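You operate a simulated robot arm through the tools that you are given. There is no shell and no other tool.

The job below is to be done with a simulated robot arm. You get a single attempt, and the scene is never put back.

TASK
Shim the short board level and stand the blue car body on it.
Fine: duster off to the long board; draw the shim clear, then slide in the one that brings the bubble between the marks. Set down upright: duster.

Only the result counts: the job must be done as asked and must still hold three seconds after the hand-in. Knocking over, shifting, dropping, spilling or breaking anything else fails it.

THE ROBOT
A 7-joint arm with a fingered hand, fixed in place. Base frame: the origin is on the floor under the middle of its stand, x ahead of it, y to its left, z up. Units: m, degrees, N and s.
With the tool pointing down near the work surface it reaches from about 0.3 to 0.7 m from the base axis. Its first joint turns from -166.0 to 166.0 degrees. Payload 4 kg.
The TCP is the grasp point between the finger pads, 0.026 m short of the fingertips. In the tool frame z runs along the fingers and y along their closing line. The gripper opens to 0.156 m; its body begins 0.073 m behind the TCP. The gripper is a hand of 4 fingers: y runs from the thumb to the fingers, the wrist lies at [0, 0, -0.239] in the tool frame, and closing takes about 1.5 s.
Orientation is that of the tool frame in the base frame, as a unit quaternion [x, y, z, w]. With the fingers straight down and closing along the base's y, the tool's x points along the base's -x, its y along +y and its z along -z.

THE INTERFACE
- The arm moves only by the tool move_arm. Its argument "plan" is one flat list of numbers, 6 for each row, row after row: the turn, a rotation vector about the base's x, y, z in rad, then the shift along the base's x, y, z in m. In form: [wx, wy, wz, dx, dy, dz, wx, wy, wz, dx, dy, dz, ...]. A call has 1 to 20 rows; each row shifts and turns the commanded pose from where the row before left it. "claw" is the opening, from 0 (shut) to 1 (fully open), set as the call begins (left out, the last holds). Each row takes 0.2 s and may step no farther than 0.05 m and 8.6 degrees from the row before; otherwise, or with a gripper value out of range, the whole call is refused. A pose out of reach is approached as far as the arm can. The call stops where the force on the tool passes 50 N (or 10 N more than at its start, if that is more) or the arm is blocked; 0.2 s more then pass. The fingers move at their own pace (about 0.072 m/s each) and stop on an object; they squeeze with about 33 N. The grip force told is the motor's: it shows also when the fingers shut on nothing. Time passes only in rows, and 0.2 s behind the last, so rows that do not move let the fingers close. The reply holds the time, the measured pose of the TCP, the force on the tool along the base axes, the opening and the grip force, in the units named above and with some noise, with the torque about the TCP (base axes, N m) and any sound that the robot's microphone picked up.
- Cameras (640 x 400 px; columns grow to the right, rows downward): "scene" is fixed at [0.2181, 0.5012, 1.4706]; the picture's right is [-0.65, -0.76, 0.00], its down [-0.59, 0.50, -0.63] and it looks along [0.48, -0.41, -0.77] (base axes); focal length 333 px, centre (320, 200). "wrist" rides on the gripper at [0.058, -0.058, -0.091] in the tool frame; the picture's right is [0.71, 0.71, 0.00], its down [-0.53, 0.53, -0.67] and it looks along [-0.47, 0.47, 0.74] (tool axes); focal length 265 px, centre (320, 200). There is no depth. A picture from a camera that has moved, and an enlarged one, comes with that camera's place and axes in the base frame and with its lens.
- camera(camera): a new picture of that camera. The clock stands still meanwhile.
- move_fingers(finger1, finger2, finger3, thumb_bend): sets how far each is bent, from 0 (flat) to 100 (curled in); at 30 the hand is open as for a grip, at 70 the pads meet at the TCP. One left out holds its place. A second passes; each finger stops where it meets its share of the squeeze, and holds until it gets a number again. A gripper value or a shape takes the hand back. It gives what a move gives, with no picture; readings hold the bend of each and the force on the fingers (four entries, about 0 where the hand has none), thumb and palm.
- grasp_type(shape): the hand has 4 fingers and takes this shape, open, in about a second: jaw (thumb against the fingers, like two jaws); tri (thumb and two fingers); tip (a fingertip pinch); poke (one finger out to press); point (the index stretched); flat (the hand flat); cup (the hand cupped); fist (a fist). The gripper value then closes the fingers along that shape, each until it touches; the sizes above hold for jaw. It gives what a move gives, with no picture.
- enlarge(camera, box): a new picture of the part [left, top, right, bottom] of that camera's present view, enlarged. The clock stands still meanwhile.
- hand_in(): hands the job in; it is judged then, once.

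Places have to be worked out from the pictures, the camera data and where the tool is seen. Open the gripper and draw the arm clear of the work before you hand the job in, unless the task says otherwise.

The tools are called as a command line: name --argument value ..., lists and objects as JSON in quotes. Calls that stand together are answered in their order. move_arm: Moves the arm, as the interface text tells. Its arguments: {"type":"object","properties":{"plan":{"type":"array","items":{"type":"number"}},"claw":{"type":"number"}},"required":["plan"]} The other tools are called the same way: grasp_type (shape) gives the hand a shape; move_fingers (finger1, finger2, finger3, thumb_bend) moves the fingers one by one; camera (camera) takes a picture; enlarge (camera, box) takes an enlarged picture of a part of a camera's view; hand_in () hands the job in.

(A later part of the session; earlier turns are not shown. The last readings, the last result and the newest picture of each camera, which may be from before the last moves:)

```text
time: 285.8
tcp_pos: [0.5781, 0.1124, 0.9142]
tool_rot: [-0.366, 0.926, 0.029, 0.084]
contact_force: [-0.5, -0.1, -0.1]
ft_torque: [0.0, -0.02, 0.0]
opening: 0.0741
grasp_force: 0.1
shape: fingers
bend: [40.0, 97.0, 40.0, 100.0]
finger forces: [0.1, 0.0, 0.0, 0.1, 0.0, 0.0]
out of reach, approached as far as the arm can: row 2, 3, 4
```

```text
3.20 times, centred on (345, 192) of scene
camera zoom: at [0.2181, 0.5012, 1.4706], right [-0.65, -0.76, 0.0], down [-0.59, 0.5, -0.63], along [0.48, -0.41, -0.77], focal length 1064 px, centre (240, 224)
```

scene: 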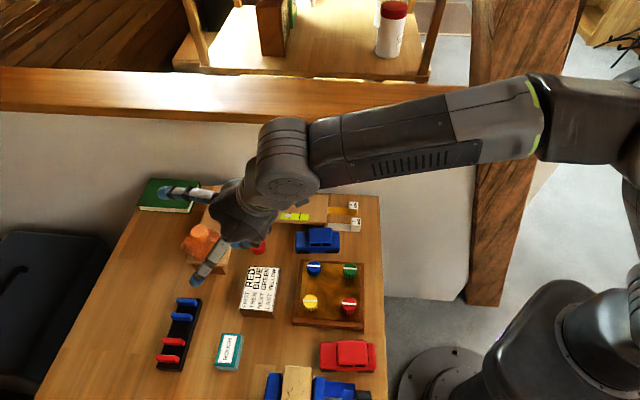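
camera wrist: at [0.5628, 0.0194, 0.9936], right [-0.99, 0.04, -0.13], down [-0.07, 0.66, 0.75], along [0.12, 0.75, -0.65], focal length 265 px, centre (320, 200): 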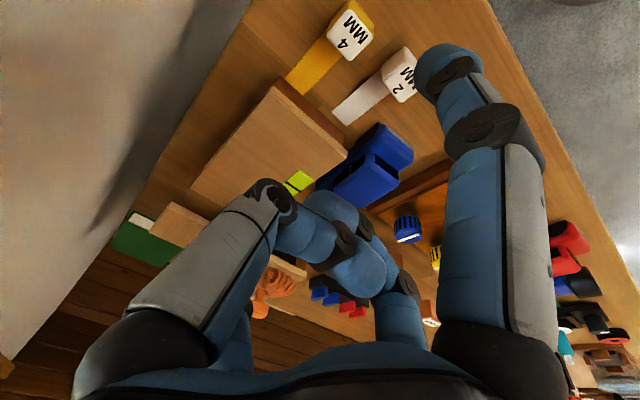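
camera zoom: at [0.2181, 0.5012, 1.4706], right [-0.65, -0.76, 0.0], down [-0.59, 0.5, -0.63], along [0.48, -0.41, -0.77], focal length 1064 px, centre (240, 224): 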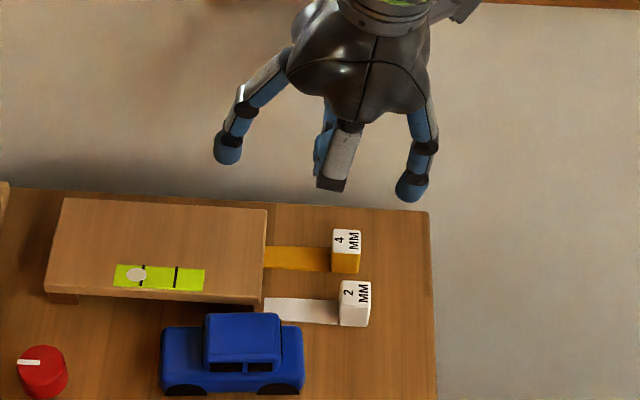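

Lowering relaxes the wrist limit, so I descend toward the yellow tag with the present ~10° tilt.

move_arm --plan '[0, 0, 0, 0, -0.005, -0.014, 0, 0, 0, 0, -0.005, -0.014, 0, 0, 0, 0, -0.005, -0.014, 0, 0, 0, 0, -0.005, -0.014, 0, 0, 0, 0, -0.005, -0.012, 0, 0, 0, 0, -0.004, -0.01, 0, 0, 0, 0, 0, 0]'

camera --camera "wrist"

enlarge --camera "scene" --box '[280, 140, 410, 250]'

```text
time: 287.4
tcp_pos: [0.5781, 0.0818, 0.8375]
tool_rot: [-0.365, 0.926, 0.031, 0.085]
contact_force: [0.3, -0.6, -0.2]
ft_torque: [0.02, -0.02, 0.0]
opening: 0.0741
grasp_force: 0.0
shape: fingers
bend: [40.0, 97.0, 40.0, 100.0]
finger forces: [0.0, 0.0, 0.0, 0.1, 0.0, 0.0]
```

```text
taken
camera wrist: at [0.5638, -0.0117, 0.9158], right [-0.99, 0.04, -0.13], down [-0.07, 0.66, 0.75], along [0.12, 0.75, -0.65], focal length 265 px, centre (320, 200)
```

wrist: 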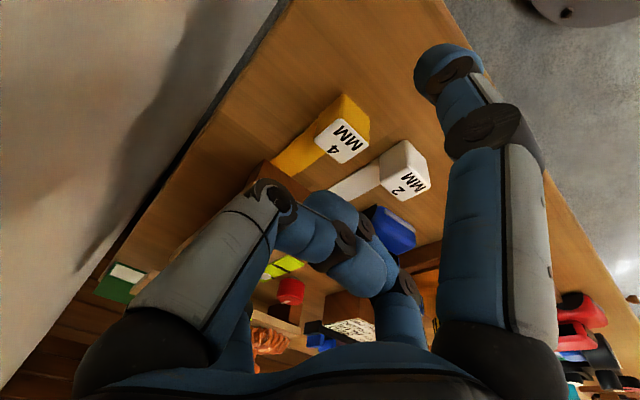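

```text
3.64 times, centred on (345, 195) of scene
camera zoom: at [0.2181, 0.5012, 1.4706], right [-0.65, -0.76, 0.0], down [-0.59, 0.5, -0.63], along [0.48, -0.41, -0.77], focal length 1209 px, centre (229, 218)
```

zoom: 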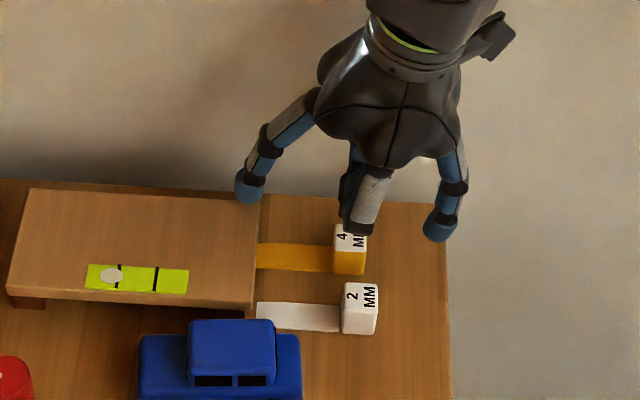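

Aligned over the yellow tag (label centre ≈(0.573, 0.082)). I try removing the remaining tilt at this lower height.

move_arm --plan '[-0.03, 0.034, 0, -0.002, 0, -0.004, -0.03, 0.034, 0, -0.002, 0, -0.004, 0, 0, 0, 0, 0, 0]'

```text
time: 288.1
tcp_pos: [0.5744, 0.0806, 0.8277]
tool_rot: [-0.367, 0.929, 0.015, 0.042]
contact_force: [-0.4, -0.3, 0.2]
ft_torque: [-0.02, 0.0, 0.01]
opening: 0.074
grasp_force: 0.1
shape: fingers
bend: [40.0, 97.0, 40.0, 100.0]
finger forces: [0.0, 0.0, 0.2, 0.1, 0.0, 0.0]
```

That worked (tilt 5°). I take out the rest and lower to just above the tag.

move_arm --plan '[-0.024, 0.027, 0, 0, 0.001, -0.006, -0.02, 0.022, 0, 0, 0.0005, -0.006, 0, 0, 0, -0.001, 0, -0.008, 0, 0, 0, 0, 0, 0]'

camera --camera "wrist"

enlarge --camera "scene" --box '[280, 140, 410, 250]'

```text
time: 288.7
tcp_pos: [0.5803, 0.083, 0.8292]
tool_rot: [-0.367, 0.93, 0.004, 0.03]
contact_force: [-3.1, -3.1, 12.2]
ft_torque: [0.52, -0.51, 0.06]
opening: 0.0743
grasp_force: 6.3
shape: fingers
bend: [40.0, 97.0, 40.0, 100.0]
finger forces: [0.1, 0.0, 11.5, 0.0, 0.1, 0.1]
stopped in row 2: the force on the tool passed its limit at 58 N (the readings are from after the stop); the commanded pose is now the measured one
```

```text
taken
camera wrist: at [0.5726, -0.0019, 0.9178], right [-1.0, 0.03, -0.05], down [-0.01, 0.72, 0.69], along [0.06, 0.69, -0.72], focal length 265 px, centre (320, 200)
```

wrist: 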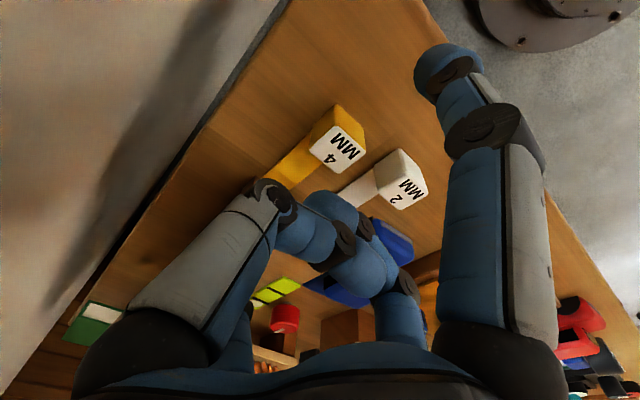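

```text
3.64 times, centred on (345, 195) of scene
camera zoom: at [0.2181, 0.5012, 1.4706], right [-0.65, -0.76, 0.0], down [-0.59, 0.5, -0.63], along [0.48, -0.41, -0.77], focal length 1209 px, centre (229, 218)
```

zoom: 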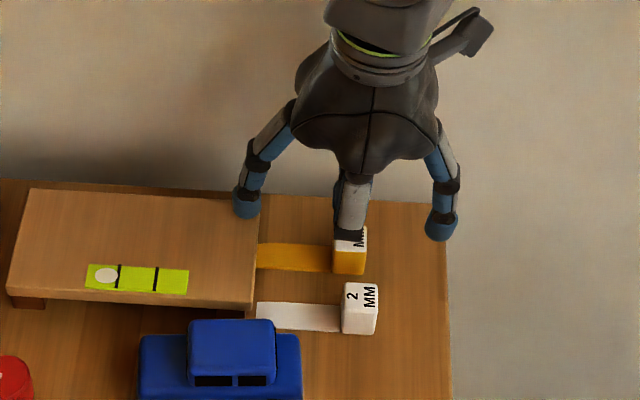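

Finger 3 came down on the board's end (58 N). I lift off immediately and check that nothing shifted.

move_arm --plan '[0, 0, 0, 0, 0, 0.01, 0, 0, 0, -0.005, -0.005, 0.015, 0, 0, 0, -0.01, -0.01, 0.01, 0, 0, 0, 0, 0, 0]'

enlarge --camera "scene" --box '[250, 180, 370, 250]'

enlarge --camera "scene" --box '[180, 170, 390, 290]'

```text
time: 289.7
tcp_pos: [0.5645, 0.0681, 0.8606]
tool_rot: [-0.365, 0.93, 0.004, 0.028]
contact_force: [0.3, 0.8, -0.8]
ft_torque: [-0.01, 0.02, -0.02]
opening: 0.0742
grasp_force: 0.0
shape: fingers
bend: [40.0, 97.0, 40.0, 100.0]
finger forces: [0.1, 0.1, 0.0, 0.0, 0.0, 0.0]
```

```text
5.33 times, centred on (310, 215) of scene
camera zoom: at [0.2181, 0.5012, 1.4706], right [-0.65, -0.76, 0.0], down [-0.59, 0.5, -0.63], along [0.48, -0.41, -0.77], focal length 1774 px, centre (373, 120)
```

zoom: 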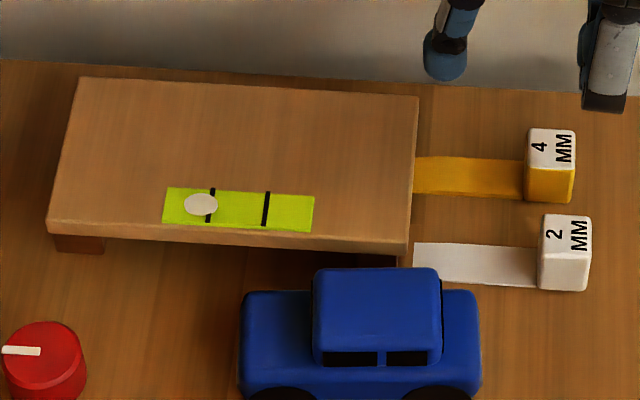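

```text
3.05 times, centred on (285, 230) of scene
camera zoom: at [0.2181, 0.5012, 1.4706], right [-0.65, -0.76, 0.0], down [-0.59, 0.5, -0.63], along [0.48, -0.41, -0.77], focal length 1014 px, centre (427, 109)
```

zoom: 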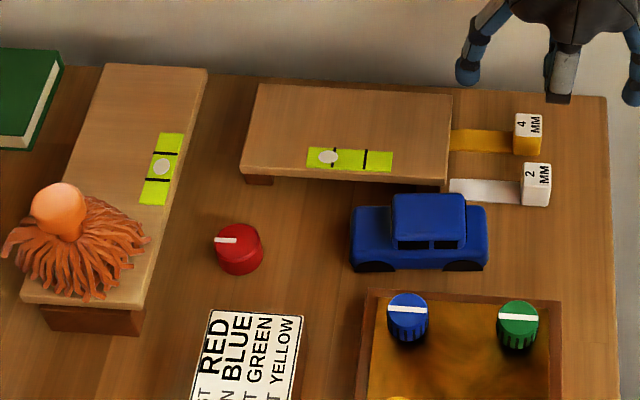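

Nothing shifted; bubble unchanged. Pads at bend 40 are much wider than needed, so I close fingers 1 and 3 to ~54 (pads ≈±20 mm) and approach again.

move_fingers --finger1 54 --finger3 54

move_arm --plan '[0, 0, 0, 0.0045, 0.007, -0.012, 0, 0, 0, 0.0044, 0.0069, -0.012, 0, 0, 0, 0, 0, -0.01, 0, 0, 0, 0, 0, 0]'

camera --camera "wrist"

enlarge --camera "scene" --box '[290, 150, 400, 245]'

```text
time: 290.7
tcp_pos: [0.5648, 0.0687, 0.8606]
tool_rot: [-0.367, 0.93, 0.003, 0.028]
contact_force: [-0.3, 0.4, -0.3]
ft_torque: [-0.02, 0.02, -0.01]
opening: 0.0575
grasp_force: 0.1
shape: fingers
bend: [54.0, 97.0, 54.0, 100.0]
finger forces: [0.0, 0.1, 0.0, 0.1, 0.1, 0.0]
```

```text
time: 291.7
tcp_pos: [0.5731, 0.0834, 0.8292]
tool_rot: [-0.367, 0.93, 0.003, 0.028]
contact_force: [-0.4, -0.9, -0.4]
ft_torque: [-0.01, -0.02, -0.01]
opening: 0.0575
grasp_force: 0.1
shape: fingers
bend: [54.0, 97.0, 54.0, 100.0]
finger forces: [0.0, 0.0, 0.2, 0.0, 0.1, 0.0]
```

```text
taken
camera wrist: at [0.5658, -0.0022, 0.9171], right [-1.0, 0.03, -0.05], down [-0.01, 0.73, 0.69], along [0.06, 0.69, -0.72], focal length 265 px, centre (320, 200)
```

wrist: 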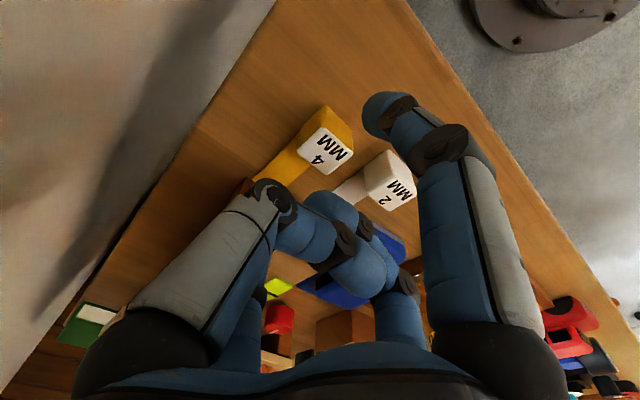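

```text
4.21 times, centred on (345, 198) of scene
camera zoom: at [0.2181, 0.5012, 1.4706], right [-0.65, -0.76, 0.0], down [-0.59, 0.5, -0.63], along [0.48, -0.41, -0.77], focal length 1400 px, centre (215, 210)
```

zoom: 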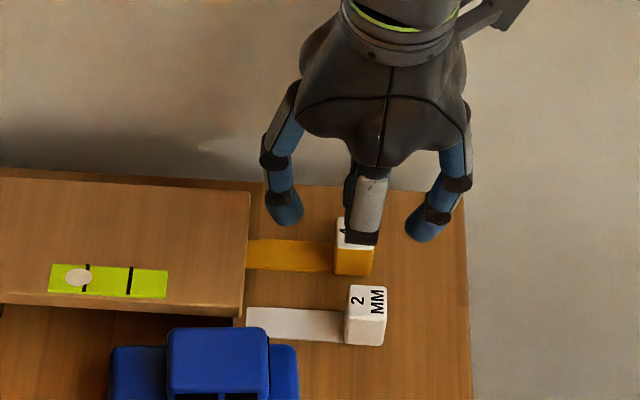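

Fingers 1 and 3 now straddle the yellow tag along the tongue. I lower them to tag height.

move_arm --plan '[0, 0, 0, 0, -0.0007, -0.01, 0, 0, 0, 0, -0.0007, -0.01, 0, 0, 0, 0, 0, -0.008, 0, 0, 0, 0, 0, -0.006, 0, 0, 0, 0, 0, 0]'

enlarge --camera "scene" --box '[290, 150, 400, 245]'

camera --camera "wrist"

```text
time: 292.9
tcp_pos: [0.5738, 0.0814, 0.796]
tool_rot: [-0.367, 0.93, 0.003, 0.028]
contact_force: [-1.6, -1.0, 12.8]
ft_torque: [-0.35, 0.44, -0.02]
opening: 0.0573
grasp_force: 6.7
shape: fingers
bend: [53.0, 97.0, 54.0, 100.0]
finger forces: [12.7, 0.0, 0.0, 0.1, 0.0, 0.0]
```

```text
4.21 times, centred on (345, 198) of scene
camera zoom: at [0.2181, 0.5012, 1.4706], right [-0.65, -0.76, 0.0], down [-0.59, 0.5, -0.63], along [0.48, -0.41, -0.77], focal length 1400 px, centre (215, 210)
```

zoom: 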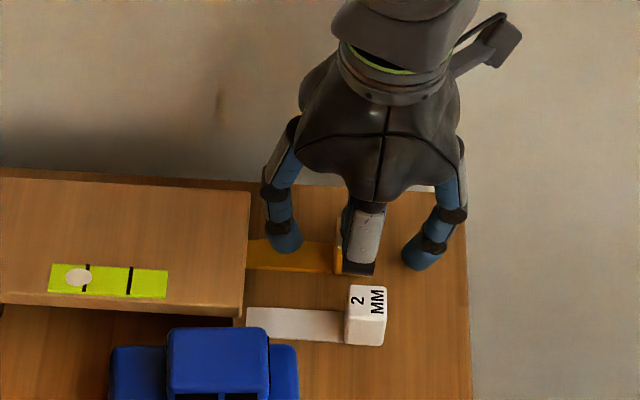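

```text
taken
camera wrist: at [0.5668, -0.0046, 0.8852], right [-1.0, 0.04, -0.05], down [-0.01, 0.73, 0.69], along [0.06, 0.69, -0.72], focal length 265 px, centre (320, 200)
```

wrist: 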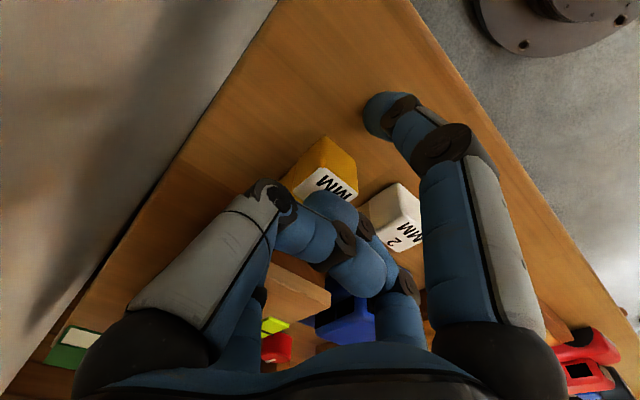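

Finger 1's tip is on the table; I raise 6 mm and then close fingers 1 and 3 on the tag.

move_arm --plan '[0, 0, 0, 0, 0, 0.006, 0, 0, 0, 0, 0, 0]'

move_fingers --finger1 78 --finger3 78

enlarge --camera "scene" --box '[290, 150, 400, 245]'

camera --camera "wrist"

```text
time: 293.5
tcp_pos: [0.5755, 0.0813, 0.8015]
tool_rot: [-0.367, 0.93, 0.004, 0.027]
contact_force: [-0.6, 0.9, -0.7]
ft_torque: [0.01, -0.01, -0.03]
opening: 0.0574
grasp_force: 0.1
shape: fingers
bend: [54.0, 97.0, 54.0, 100.0]
finger forces: [0.1, 0.0, 0.0, 0.1, 0.0, 0.0]
```

```text
time: 294.5
tcp_pos: [0.5746, 0.0801, 0.8002]
tool_rot: [-0.367, 0.93, 0.003, 0.028]
contact_force: [-1.2, 0.3, -4.2]
ft_torque: [0.05, 0.02, 0.02]
opening: 0.0451
grasp_force: 8.9
shape: fingers
bend: [65.0, 97.0, 65.0, 100.0]
finger forces: [8.9, 0.1, 8.9, 0.0, 0.0, 0.0]
```

```text
4.21 times, centred on (345, 198) of scene
camera zoom: at [0.2181, 0.5012, 1.4706], right [-0.65, -0.76, 0.0], down [-0.59, 0.5, -0.63], along [0.48, -0.41, -0.77], focal length 1400 px, centre (215, 210)
```

zoom: 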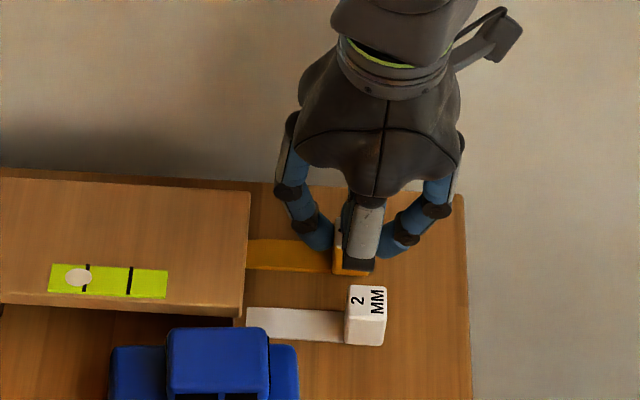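

```text
taken
camera wrist: at [0.567, -0.0041, 0.8898], right [-1.0, 0.03, -0.05], down [-0.01, 0.73, 0.69], along [0.06, 0.69, -0.72], focal length 265 px, centre (320, 200)
```

wrist: 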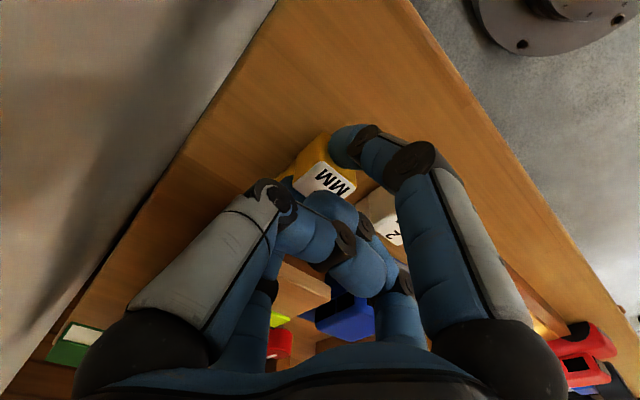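

The yellow tag is gripped (8.9 N each side). I draw the shim straight back, away from the foot, by about 28 mm.

move_arm --plan '[0, 0, 0, -0.004, -0.004, 0.0005, 0, 0, 0, -0.005, -0.005, 0, 0, 0, 0, -0.0055, -0.0055, 0, 0, 0, 0, -0.0055, -0.0055, 0, 0, 0, 0, 0, 0, 0]'

enlarge --camera "scene" --box '[290, 150, 400, 245]'

```text
time: 295.7
tcp_pos: [0.5557, 0.0624, 0.8037]
tool_rot: [-0.365, 0.93, 0.003, 0.03]
contact_force: [13.0, 13.4, 5.9]
ft_torque: [0.44, -0.45, 0.0]
opening: 0.036
grasp_force: 10.0
shape: fingers
bend: [73.0, 97.0, 57.0, 100.0]
finger forces: [0.8, 0.0, 19.7, 0.1, 0.1, 0.1]
```

```text
4.21 times, centred on (345, 198) of scene
camera zoom: at [0.2181, 0.5012, 1.4706], right [-0.65, -0.76, 0.0], down [-0.59, 0.5, -0.63], along [0.48, -0.41, -0.77], focal length 1400 px, centre (215, 210)
```

zoom: 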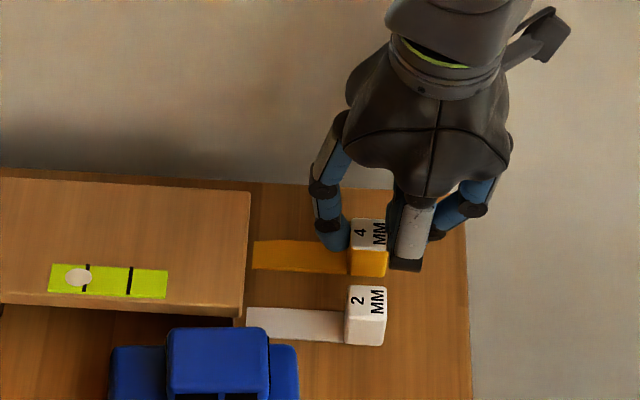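

The shim is sliding back (its nose is now just outside the board's edge) with some friction. I pull a little further.

move_arm --plan '[0, 0, 0, -0.004, -0.004, 0.0015, 0, 0, 0, -0.004, -0.004, 0.001, 0, 0, 0, -0.004, -0.004, 0, 0, 0, 0, 0, 0, 0]'

enlarge --camera "scene" --box '[290, 150, 400, 245]'

camera --camera "wrist"

```text
time: 296.7
tcp_pos: [0.5445, 0.0497, 0.8058]
tool_rot: [-0.367, 0.93, 0.003, 0.031]
contact_force: [17.6, 19.5, 7.3]
ft_torque: [0.62, -0.66, 0.04]
opening: 0.0351
grasp_force: 13.3
shape: fingers
bend: [73.0, 97.0, 50.0, 100.0]
finger forces: [0.0, 0.0, 26.2, 0.0, 0.0, 0.0]
```

```text
4.21 times, centred on (345, 198) of scene
camera zoom: at [0.2181, 0.5012, 1.4706], right [-0.65, -0.76, 0.0], down [-0.59, 0.5, -0.63], along [0.48, -0.41, -0.77], focal length 1400 px, centre (215, 210)
```

zoom: 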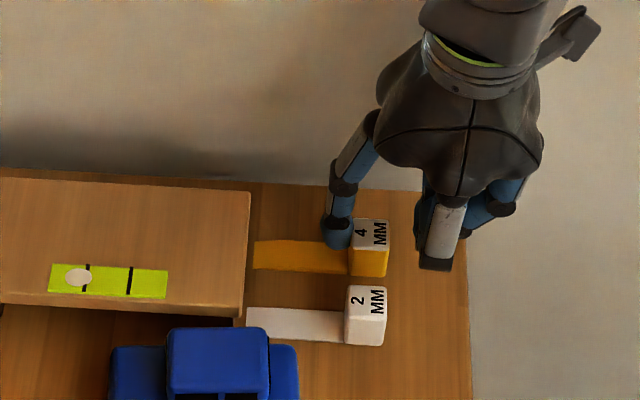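

```text
taken
camera wrist: at [0.5362, -0.036, 0.8934], right [-1.0, 0.03, -0.05], down [-0.01, 0.72, 0.69], along [0.06, 0.69, -0.72], focal length 265 px, centre (320, 200)
```

wrist: 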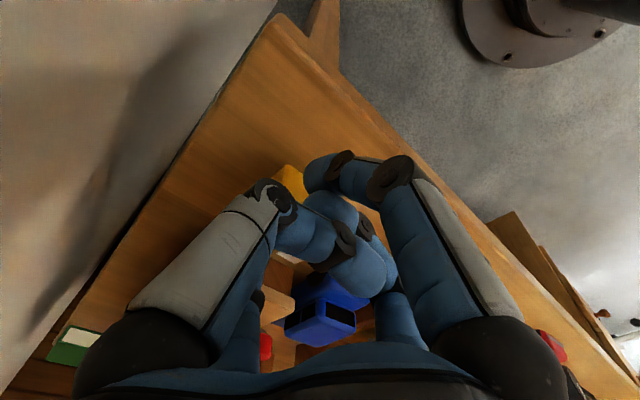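

The yellow shim has come to its end stop, level with the white one — it is drawn clear. I unload the finger, open and lift.

move_arm --plan '[0, 0, 0, 0.006, 0.006, 0, 0, 0, 0, 0.006, 0.006, 0, 0, 0, 0, 0, 0, 0]'

move_fingers --finger1 48 --finger3 48

move_arm --plan '[0, 0, 0, 0, 0, 0.015, 0, 0, 0, 0, 0, 0.02, 0, 0, 0, 0, 0, 0.02, 0, 0, 0, 0, 0, 0]'

enlarge --camera "scene" --box '[270, 160, 400, 250]'

```text
time: 297.5
tcp_pos: [0.5551, 0.0599, 0.8048]
tool_rot: [-0.367, 0.93, 0.003, 0.028]
contact_force: [10.9, 12.3, 4.3]
ft_torque: [0.36, -0.38, 0.0]
opening: 0.0356
grasp_force: 8.1
shape: fingers
bend: [73.0, 97.0, 56.0, 100.0]
finger forces: [0.5, 0.0, 16.8, 0.0, 0.0, 0.1]
```

```text
time: 298.5
tcp_pos: [0.5552, 0.06, 0.8053]
tool_rot: [-0.366, 0.93, 0.003, 0.028]
contact_force: [0.4, -0.1, -0.4]
ft_torque: [-0.01, 0.03, -0.01]
opening: 0.0644
grasp_force: 0.2
shape: fingers
bend: [48.0, 97.0, 48.0, 100.0]
finger forces: [0.0, 0.1, 0.0, 0.0, 0.0, 0.0]
```

```text
time: 299.5
tcp_pos: [0.5551, 0.0606, 0.8582]
tool_rot: [-0.367, 0.93, 0.004, 0.028]
contact_force: [0.2, -0.1, 0.2]
ft_torque: [-0.02, -0.03, 0.02]
opening: 0.0643
grasp_force: 0.1
shape: fingers
bend: [48.0, 97.0, 48.0, 100.0]
finger forces: [0.0, 0.1, 0.0, 0.1, 0.1, 0.1]
```

```text
4.44 times, centred on (335, 205) of scene
camera zoom: at [0.2181, 0.5012, 1.4706], right [-0.65, -0.76, 0.0], down [-0.59, 0.5, -0.63], along [0.48, -0.41, -0.77], focal length 1478 px, centre (253, 178)
```

zoom: 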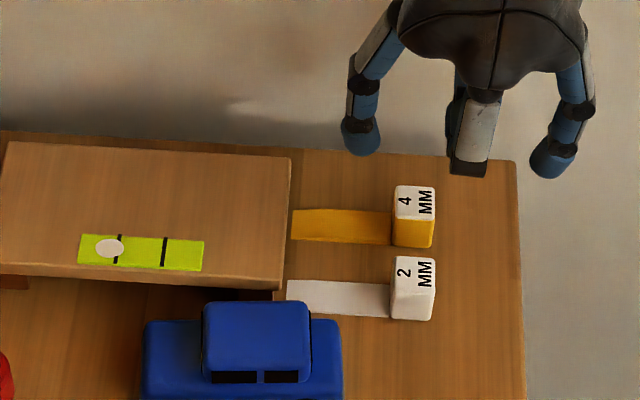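

Yellow is clear. Now I prepare to push the white shim in: finger 1 behind its tag, the others curled.

move_fingers --finger1 54 --finger3 100

move_arm --plan '[0, 0, 0, -0.006, 0.0185, 0, 0, 0, 0, -0.006, 0.0185, 0, 0, 0, 0, -0.0057, 0.0184, 0, 0, 0, 0, 0, 0, -0.015, 0, 0, 0, 0, 0, -0.015, 0, 0, 0, 0, 0, 0]'

enlarge --camera "scene" --box '[280, 150, 400, 250]'

camera --camera "wrist"

```text
time: 300.5
tcp_pos: [0.5558, 0.0614, 0.8582]
tool_rot: [-0.367, 0.93, 0.003, 0.027]
contact_force: [0.8, 0.6, 0.5]
ft_torque: [0.02, -0.01, 0.01]
opening: 0.0597
grasp_force: 0.0
shape: fingers
bend: [54.0, 98.0, 81.0, 100.0]
finger forces: [0.1, 0.0, 0.0, 0.0, 0.1, 0.0]
```

```text
time: 301.9
tcp_pos: [0.536, 0.1181, 0.8284]
tool_rot: [-0.367, 0.93, 0.003, 0.028]
contact_force: [-0.5, -0.5, -1.3]
ft_torque: [-0.01, -0.01, 0.0]
opening: 0.0599
grasp_force: 0.1
shape: fingers
bend: [54.0, 98.0, 81.0, 100.0]
finger forces: [0.1, 0.1, 0.0, 0.1, 0.1, 0.0]
```

```text
4.00 times, centred on (340, 200) of scene
camera zoom: at [0.2181, 0.5012, 1.4706], right [-0.65, -0.76, 0.0], down [-0.59, 0.5, -0.63], along [0.48, -0.41, -0.77], focal length 1330 px, centre (240, 200)
```

zoom: 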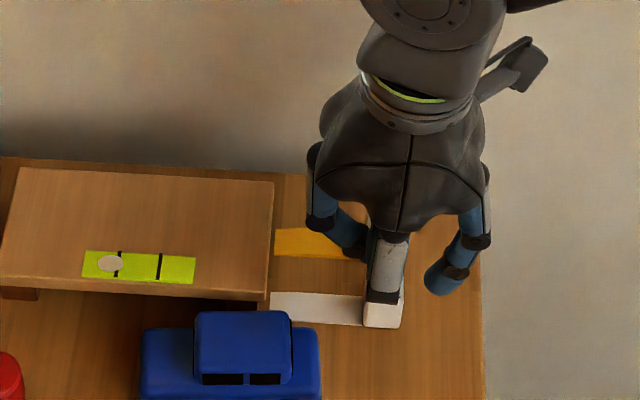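

```text
taken
camera wrist: at [0.5285, 0.0327, 0.9161], right [-1.0, 0.03, -0.05], down [-0.01, 0.73, 0.69], along [0.06, 0.69, -0.72], focal length 265 px, centre (320, 200)
```

wrist: 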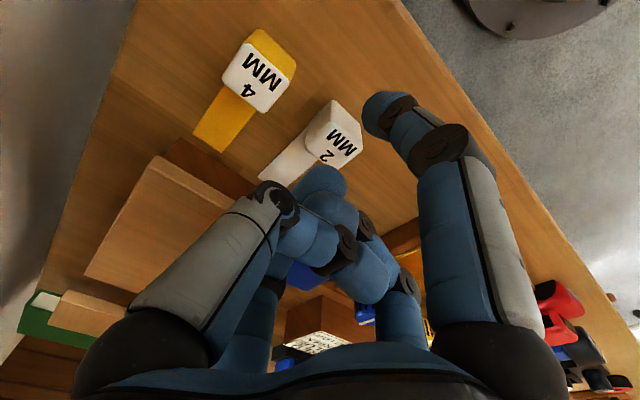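

Finger 3 can't curl fully behind the others, so I flatten it upward instead, then lower finger 1 behind the white tag.

move_fingers --finger3 0

move_arm --plan '[0, 0, 0, 0, -0.001, -0.01, 0, 0, 0, 0, -0.001, -0.008, 0, 0, 0, 0, 0, -0.007, 0, 0, 0, 0, 0, 0]'

enlarge --camera "scene" --box '[280, 150, 400, 250]'

camera --camera "wrist"

```text
time: 302.9
tcp_pos: [0.5367, 0.1176, 0.8287]
tool_rot: [-0.367, 0.93, 0.004, 0.028]
contact_force: [-7.3, -7.2, 1.8]
ft_torque: [-0.03, 0.06, 0.04]
opening: 0.0593
grasp_force: 5.1
shape: fingers
bend: [54.0, 97.0, 41.0, 100.0]
finger forces: [0.0, 0.1, 9.9, 0.0, 0.1, 0.0]
```

```text
time: 303.9
tcp_pos: [0.5362, 0.1115, 0.8048]
tool_rot: [-0.366, 0.93, 0.003, 0.028]
contact_force: [-15.7, -14.3, 19.7]
ft_torque: [0.94, -1.01, 0.06]
opening: 0.0596
grasp_force: 14.6
shape: fingers
bend: [54.0, 97.0, 36.0, 100.0]
finger forces: [0.0, 0.1, 28.8, 0.0, 0.0, 0.0]
```

```text
4.00 times, centred on (340, 200) of scene
camera zoom: at [0.2181, 0.5012, 1.4706], right [-0.65, -0.76, 0.0], down [-0.59, 0.5, -0.63], along [0.48, -0.41, -0.77], focal length 1330 px, centre (240, 200)
```

zoom: 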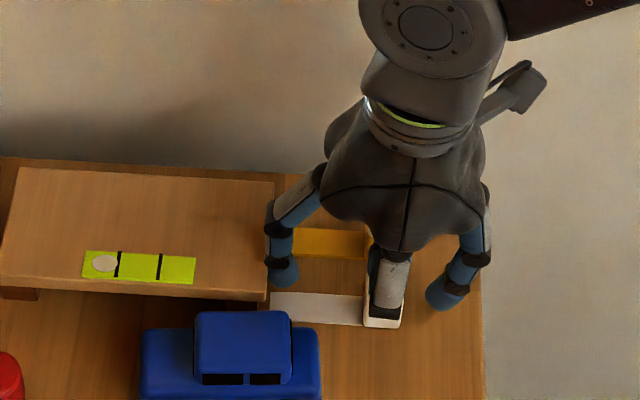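

```text
taken
camera wrist: at [0.529, 0.0272, 0.8935], right [-1.0, 0.04, -0.05], down [-0.01, 0.73, 0.69], along [0.06, 0.69, -0.72], focal length 265 px, centre (320, 200)
```

wrist: 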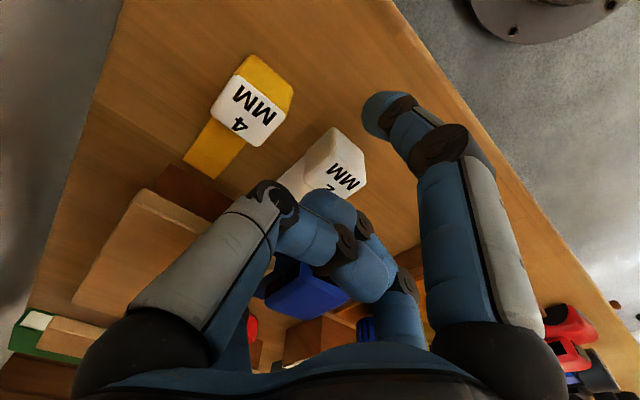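

Finger 3 is pressing against the board's end — I pull it back in right away.

move_fingers --finger3 62

enlarge --camera "scene" --box '[180, 170, 390, 290]'

enlarge --camera "scene" --box '[250, 180, 370, 250]'

```text
time: 304.9
tcp_pos: [0.5374, 0.1134, 0.8034]
tool_rot: [-0.367, 0.93, 0.004, 0.028]
contact_force: [-0.4, 0.0, -0.4]
ft_torque: [0.02, -0.03, 0.01]
opening: 0.0593
grasp_force: 0.0
shape: fingers
bend: [54.0, 97.0, 62.0, 100.0]
finger forces: [0.0, 0.1, 0.1, 0.0, 0.0, 0.0]
```

```text
3.05 times, centred on (285, 230) of scene
camera zoom: at [0.2181, 0.5012, 1.4706], right [-0.65, -0.76, 0.0], down [-0.59, 0.5, -0.63], along [0.48, -0.41, -0.77], focal length 1014 px, centre (427, 109)
```

zoom: 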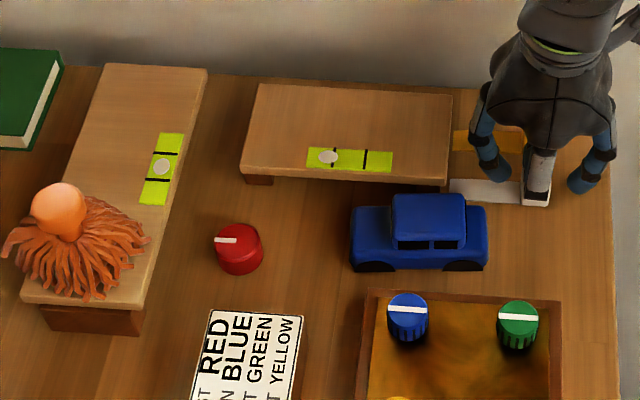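

```text
5.33 times, centred on (310, 215) of scene
camera zoom: at [0.2181, 0.5012, 1.4706], right [-0.65, -0.76, 0.0], down [-0.59, 0.5, -0.63], along [0.48, -0.41, -0.77], focal length 1774 px, centre (373, 120)
```

zoom: 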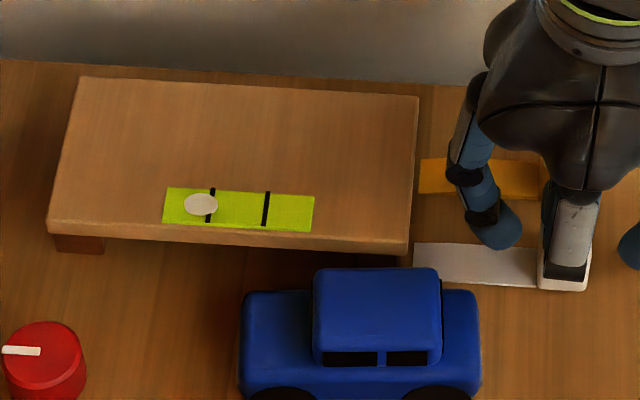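

The board did not move. I need finger 3 out of the way for the push, so I raise, flatten thumb and finger 2 outward, and curl finger 3 fully.

move_arm --plan '[0, 0, 0, 0, 0, 0.02, 0, 0, 0, 0, 0, 0.025, 0, 0, 0, 0, 0, 0.025, 0, 0, 0, 0, 0, 0]'

move_fingers --finger2 8 --thumb_bend 8

move_fingers --finger3 100

camera --camera "wrist"

enlarge --camera "scene" --box '[270, 110, 420, 250]'

```text
time: 305.9
tcp_pos: [0.5355, 0.1131, 0.8741]
tool_rot: [-0.368, 0.93, 0.003, 0.028]
contact_force: [-0.3, -0.2, 1.0]
ft_torque: [-0.04, 0.02, -0.02]
opening: 0.0595
grasp_force: 0.0
shape: fingers
bend: [54.0, 97.0, 62.0, 100.0]
finger forces: [0.1, 0.0, 0.1, 0.1, 0.0, 0.1]
```

```text
time: 306.9
tcp_pos: [0.5365, 0.114, 0.8755]
tool_rot: [-0.367, 0.93, 0.003, 0.028]
contact_force: [-0.5, -0.2, 0.0]
ft_torque: [0.01, -0.02, -0.01]
opening: 0.1051
grasp_force: 0.0
shape: fingers
bend: [54.0, 8.0, 62.0, 8.0]
finger forces: [0.0, 0.0, 0.0, 0.0, 0.0, 0.0]
```

```text
time: 307.9
tcp_pos: [0.5372, 0.113, 0.8743]
tool_rot: [-0.367, 0.93, 0.003, 0.027]
contact_force: [0.5, -0.6, -0.3]
ft_torque: [0.04, 0.03, -0.01]
opening: 0.1051
grasp_force: 0.1
shape: fingers
bend: [54.0, 8.0, 100.0, 8.0]
finger forces: [0.0, 0.0, 0.0, 0.0, 0.0, 0.0]
```

```text
taken
camera wrist: at [0.5285, 0.0283, 0.9635], right [-1.0, 0.03, -0.05], down [-0.01, 0.73, 0.69], along [0.06, 0.69, -0.72], focal length 265 px, centre (320, 200)
```

wrist: 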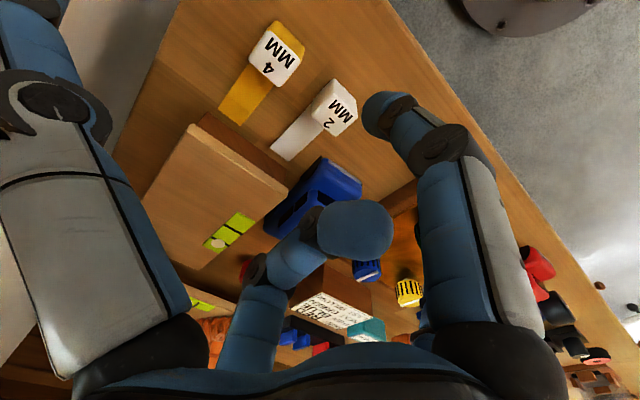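

```text
2.86 times, centred on (345, 180) of scene
camera zoom: at [0.2181, 0.5012, 1.4706], right [-0.65, -0.76, 0.0], down [-0.59, 0.5, -0.63], along [0.48, -0.41, -0.77], focal length 950 px, centre (249, 257)
```

zoom: 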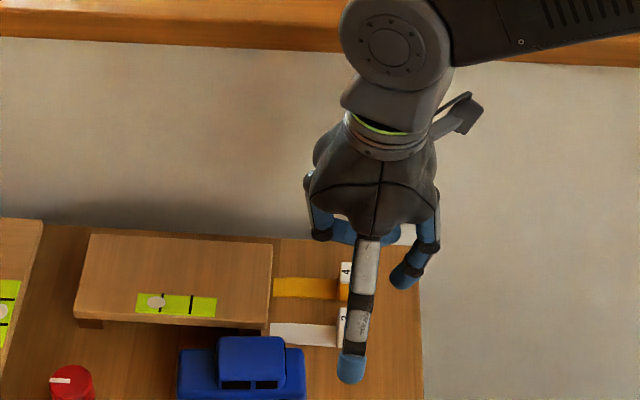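

Flattened fingers still slope down and could hit the tray, so I curl finger 2 and the thumb over finger 3 instead.

move_fingers --finger2 100 --thumb_bend 100

camera --camera "wrist"

enlarge --camera "scene" --box '[270, 110, 420, 250]'

```text
time: 308.9
tcp_pos: [0.5354, 0.1133, 0.8749]
tool_rot: [-0.367, 0.93, 0.003, 0.027]
contact_force: [0.5, 0.0, 0.4]
ft_torque: [-0.05, 0.03, -0.02]
opening: 0.0435
grasp_force: 0.0
shape: fingers
bend: [54.0, 89.0, 100.0, 94.0]
finger forces: [0.0, 0.0, 0.0, 0.1, 0.1, 0.1]
```

```text
taken
camera wrist: at [0.5285, 0.0283, 0.9635], right [-1.0, 0.03, -0.05], down [-0.01, 0.73, 0.69], along [0.06, 0.69, -0.72], focal length 265 px, centre (320, 200)
```

wrist: 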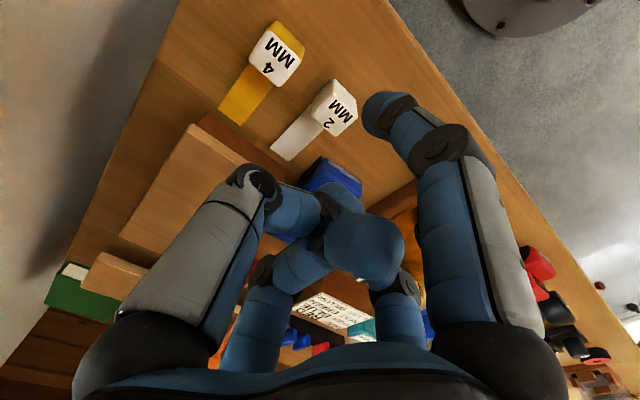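

```text
2.86 times, centred on (345, 180) of scene
camera zoom: at [0.2181, 0.5012, 1.4706], right [-0.65, -0.76, 0.0], down [-0.59, 0.5, -0.63], along [0.48, -0.41, -0.77], focal length 950 px, centre (249, 257)
```

zoom: 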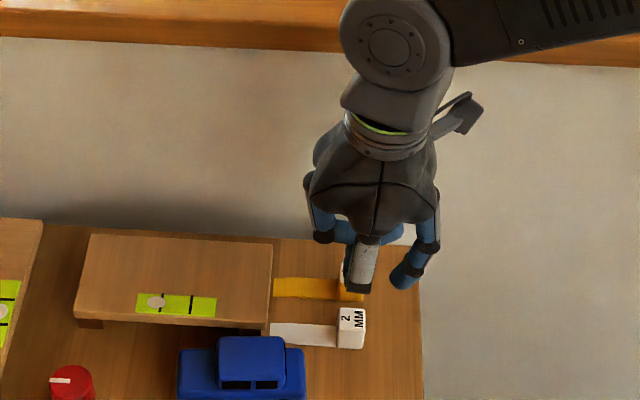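

Compact now. I lower finger 1 behind the white tag.

move_arm --plan '[0, 0, 0, 0, 0, -0.02, 0, 0, 0, 0, 0, -0.02, 0, 0, 0, 0, 0, -0.015, 0, 0, 0, 0, 0, -0.01, 0, 0, 0, 0, 0, 0]'

enlarge --camera "scene" --box '[280, 150, 400, 250]'

camera --camera "wrist"

```text
time: 310.1
tcp_pos: [0.5341, 0.1147, 0.8098]
tool_rot: [-0.367, 0.93, 0.003, 0.028]
contact_force: [0.7, -0.2, -0.3]
ft_torque: [-0.04, 0.01, -0.08]
opening: 0.0439
grasp_force: 0.1
shape: fingers
bend: [54.0, 91.0, 100.0, 94.0]
finger forces: [0.0, 0.0, 0.0, 0.0, 0.0, 0.0]
```

```text
4.00 times, centred on (340, 200) of scene
camera zoom: at [0.2181, 0.5012, 1.4706], right [-0.65, -0.76, 0.0], down [-0.59, 0.5, -0.63], along [0.48, -0.41, -0.77], focal length 1330 px, centre (240, 200)
```

zoom: 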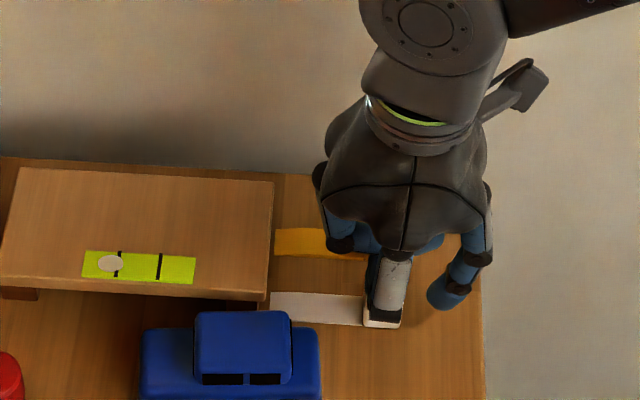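

```text
taken
camera wrist: at [0.527, 0.0289, 0.8977], right [-1.0, 0.04, -0.05], down [-0.01, 0.73, 0.69], along [0.06, 0.69, -0.72], focal length 265 px, centre (320, 200)
```

wrist: 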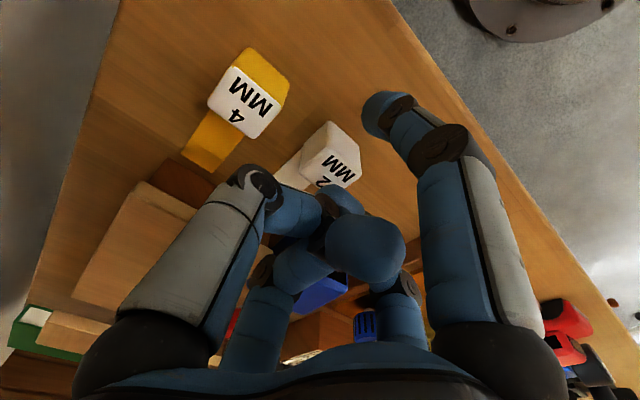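

In position. I lower 3 mm more and start pushing along the tongue direction in small steps.

move_arm --plan '[0, 0, 0, 0, 0, -0.003, 0, 0, 0, 0.005, 0.005, 0, 0, 0, 0, 0.005, 0.005, 0, 0, 0, 0, 0.005, 0.005, 0, 0, 0, 0, 0.005, 0.005, 0, 0, 0, 0, 0.005, 0.005, 0, 0, 0, 0, 0, 0, 0]'

enlarge --camera "scene" --box '[260, 160, 390, 250]'

```text
time: 311.7
tcp_pos: [0.5627, 0.1392, 0.8055]
tool_rot: [-0.367, 0.93, 0.004, 0.027]
contact_force: [-1.2, -1.2, 0.0]
ft_torque: [-0.04, 0.03, -0.01]
opening: 0.0461
grasp_force: 0.9
shape: fingers
bend: [52.0, 91.0, 100.0, 94.0]
finger forces: [1.2, 0.0, 0.0, 0.0, 0.1, 0.0]
```

```text
4.44 times, centred on (325, 205) of scene
camera zoom: at [0.2181, 0.5012, 1.4706], right [-0.65, -0.76, 0.0], down [-0.59, 0.5, -0.63], along [0.48, -0.41, -0.77], focal length 1478 px, centre (298, 178)
```

zoom: 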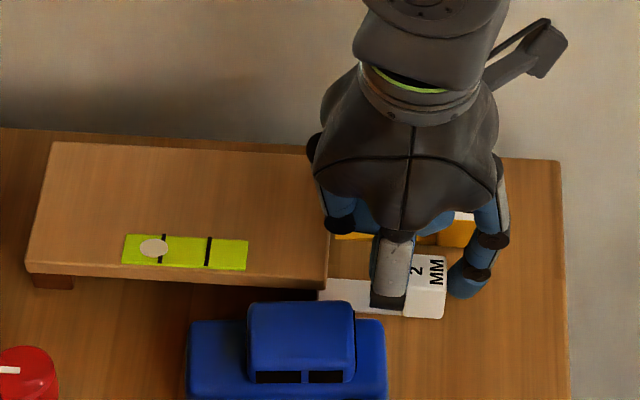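

Contact with light force; the shim is sliding. I continue pushing.

move_arm --plan '[0, 0, 0, 0.005, 0.005, 0, 0, 0, 0, 0.005, 0.005, 0, 0, 0, 0, 0.005, 0.005, 0, 0, 0, 0, 0.005, 0.005, 0, 0, 0, 0, 0, 0, 0]'

enlarge --camera "scene" --box '[260, 160, 390, 250]'

```text
time: 312.9
tcp_pos: [0.581, 0.1593, 0.8037]
tool_rot: [-0.366, 0.93, 0.004, 0.028]
contact_force: [-4.1, -5.8, 3.0]
ft_torque: [-0.18, 0.2, 0.03]
opening: 0.0495
grasp_force: 2.3
shape: fingers
bend: [50.0, 91.0, 100.0, 95.0]
finger forces: [4.5, 0.0, 0.0, 0.1, 0.0, 0.0]
```

```text
4.44 times, centred on (325, 205) of scene
camera zoom: at [0.2181, 0.5012, 1.4706], right [-0.65, -0.76, 0.0], down [-0.59, 0.5, -0.63], along [0.48, -0.41, -0.77], focal length 1478 px, centre (298, 178)
```

zoom: 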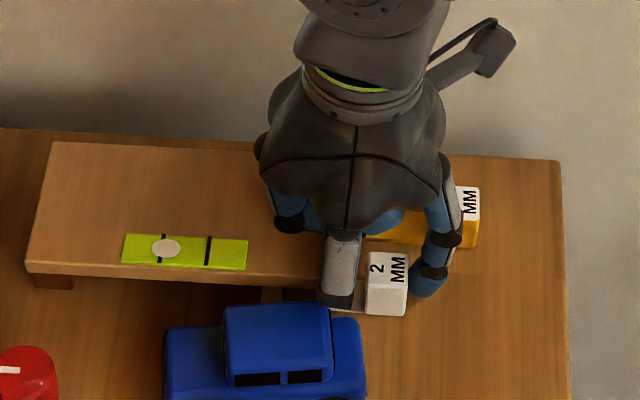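

The bubble is moving toward the centre as the shim goes in. The curled finger 2 nudged the car slightly along the board (the car has to be moved anyway); I shift the hand away from the car and continue.

move_arm --plan '[0, 0, 0, 0.004, -0.01, 0.003, 0, 0, 0, 0, 0, 0]'

enlarge --camera "scene" --box '[260, 160, 390, 250]'

camera --camera "wrist"

```text
time: 313.5
tcp_pos: [0.5849, 0.1483, 0.8088]
tool_rot: [-0.366, 0.93, 0.003, 0.028]
contact_force: [-2.2, -0.8, -0.7]
ft_torque: [0.02, 0.0, -0.04]
opening: 0.0465
grasp_force: 0.6
shape: fingers
bend: [52.0, 91.0, 100.0, 95.0]
finger forces: [1.4, 0.0, 0.1, 0.0, 0.0, 0.0]
```

```text
4.44 times, centred on (325, 205) of scene
camera zoom: at [0.2181, 0.5012, 1.4706], right [-0.65, -0.76, 0.0], down [-0.59, 0.5, -0.63], along [0.48, -0.41, -0.77], focal length 1478 px, centre (298, 178)
```

zoom: 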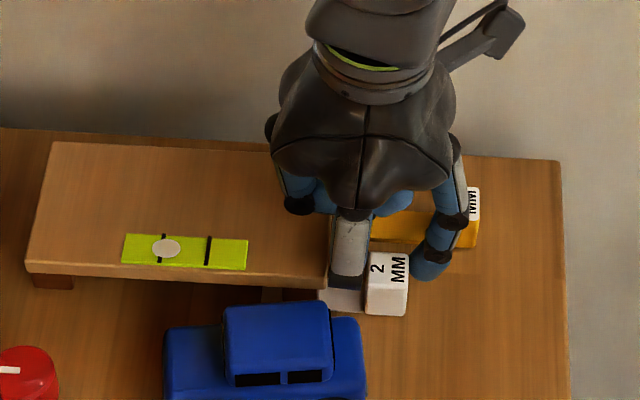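

```text
taken
camera wrist: at [0.5773, 0.0632, 0.8972], right [-1.0, 0.03, -0.05], down [-0.01, 0.73, 0.69], along [0.06, 0.69, -0.72], focal length 265 px, centre (320, 200)
```

wrist: 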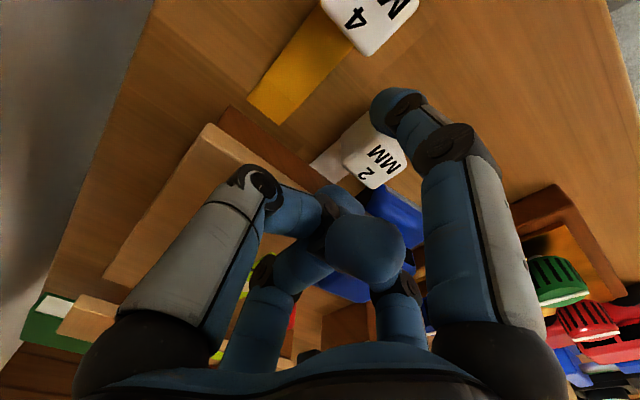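

Clear of the car now and finger 1 still on the tag. I push on in small steps, watching the bubble.

move_arm --plan '[0, 0, 0, 0.004, 0.004, 0, 0, 0, 0, 0.004, 0.004, 0, 0, 0, 0, 0.004, 0.004, 0, 0, 0, 0, 0, 0, 0]'

enlarge --camera "scene" --box '[260, 160, 390, 250]'

```text
time: 314.5
tcp_pos: [0.5968, 0.1592, 0.8096]
tool_rot: [-0.367, 0.93, 0.002, 0.026]
contact_force: [-14.6, -13.0, -1.0]
ft_torque: [-0.18, 0.32, 0.09]
opening: 0.0569
grasp_force: 10.2
shape: fingers
bend: [46.0, 92.0, 100.0, 95.0]
finger forces: [8.4, 11.5, 0.0, 0.0, 0.1, 0.1]
```

```text
4.44 times, centred on (325, 205) of scene
camera zoom: at [0.2181, 0.5012, 1.4706], right [-0.65, -0.76, 0.0], down [-0.59, 0.5, -0.63], along [0.48, -0.41, -0.77], focal length 1478 px, centre (298, 178)
```

zoom: 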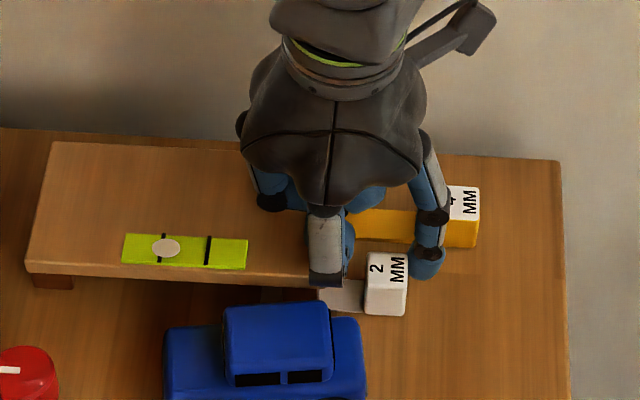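

Finger 2's knuckle now meets the board's end; the tag still needs ~2 cm. The bubble shift so far (≈40 %) matches a 2 mm wedge going halfway, so 2 mm is right. I back off and reconfigure to push with finger 3 from behind, keeping the hand clear of the board.

move_arm --plan '[0, 0, 0, -0.008, -0.008, 0.001, 0, 0, 0, -0.012, -0.012, 0.015, 0, 0, 0, -0.015, -0.015, 0.025, 0, 0, 0, -0.02, -0.02, 0.03, 0, 0, 0, 0, 0, 0]'

move_fingers --finger2 55 --thumb_bend 55 --finger3 55

move_fingers --finger1 100

move_fingers --finger2 100 --thumb_bend 100

enlarge --camera "scene" --box '[260, 120, 420, 250]'

camera --camera "wrist"

```text
time: 315.7
tcp_pos: [0.5416, 0.1055, 0.878]
tool_rot: [-0.367, 0.93, 0.004, 0.028]
contact_force: [-0.5, 0.0, -0.2]
ft_torque: [0.01, 0.01, -0.01]
opening: 0.0448
grasp_force: 0.0
shape: fingers
bend: [54.0, 92.0, 100.0, 95.0]
finger forces: [0.0, 0.0, 0.1, 0.0, 0.0, 0.0]
```

```text
time: 316.7
tcp_pos: [0.5412, 0.1061, 0.8768]
tool_rot: [-0.367, 0.93, 0.003, 0.028]
contact_force: [0.0, -0.5, 0.1]
ft_torque: [-0.02, -0.02, 0.02]
opening: 0.0383
grasp_force: 0.1
shape: fingers
bend: [54.0, 55.0, 55.0, 55.0]
finger forces: [0.0, 0.0, 0.0, 0.1, 0.1, 0.0]
```

```text
time: 317.7
tcp_pos: [0.5426, 0.1056, 0.8782]
tool_rot: [-0.367, 0.93, 0.003, 0.028]
contact_force: [-0.1, 0.0, -0.7]
ft_torque: [0.02, 0.01, 0.0]
opening: 0.058
grasp_force: 0.1
shape: fingers
bend: [100.0, 55.0, 55.0, 55.0]
finger forces: [0.0, 0.0, 0.0, 0.0, 0.1, 0.0]
```

```text
time: 318.7
tcp_pos: [0.5425, 0.1062, 0.8777]
tool_rot: [-0.367, 0.93, 0.004, 0.028]
contact_force: [0.2, -0.1, 0.0]
ft_torque: [0.01, 0.03, 0.04]
opening: 0.0237
grasp_force: 0.1
shape: fingers
bend: [100.0, 91.0, 55.0, 94.0]
finger forces: [0.1, 0.0, 0.0, 0.0, 0.0, 0.0]
```

```text
3.08 times, centred on (340, 185) of scene
camera zoom: at [0.2181, 0.5012, 1.4706], right [-0.65, -0.76, 0.0], down [-0.59, 0.5, -0.63], along [0.48, -0.41, -0.77], focal length 1023 px, centre (258, 246)
```

zoom: 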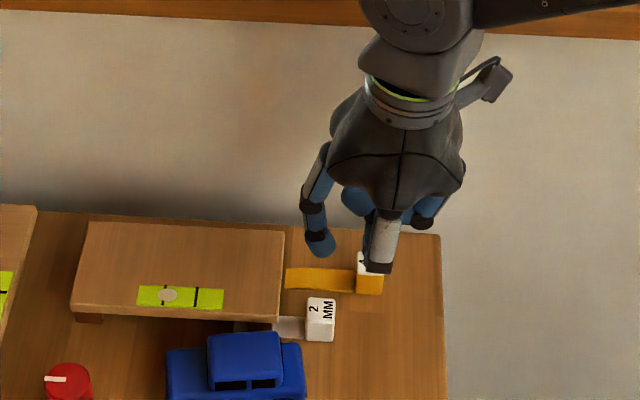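

```text
taken
camera wrist: at [0.5342, 0.021, 0.966], right [-1.0, 0.04, -0.05], down [-0.01, 0.73, 0.69], along [0.06, 0.69, -0.72], focal length 265 px, centre (320, 200)
```

wrist: 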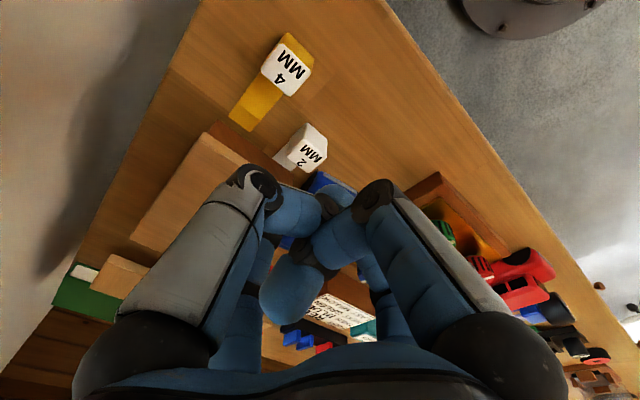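

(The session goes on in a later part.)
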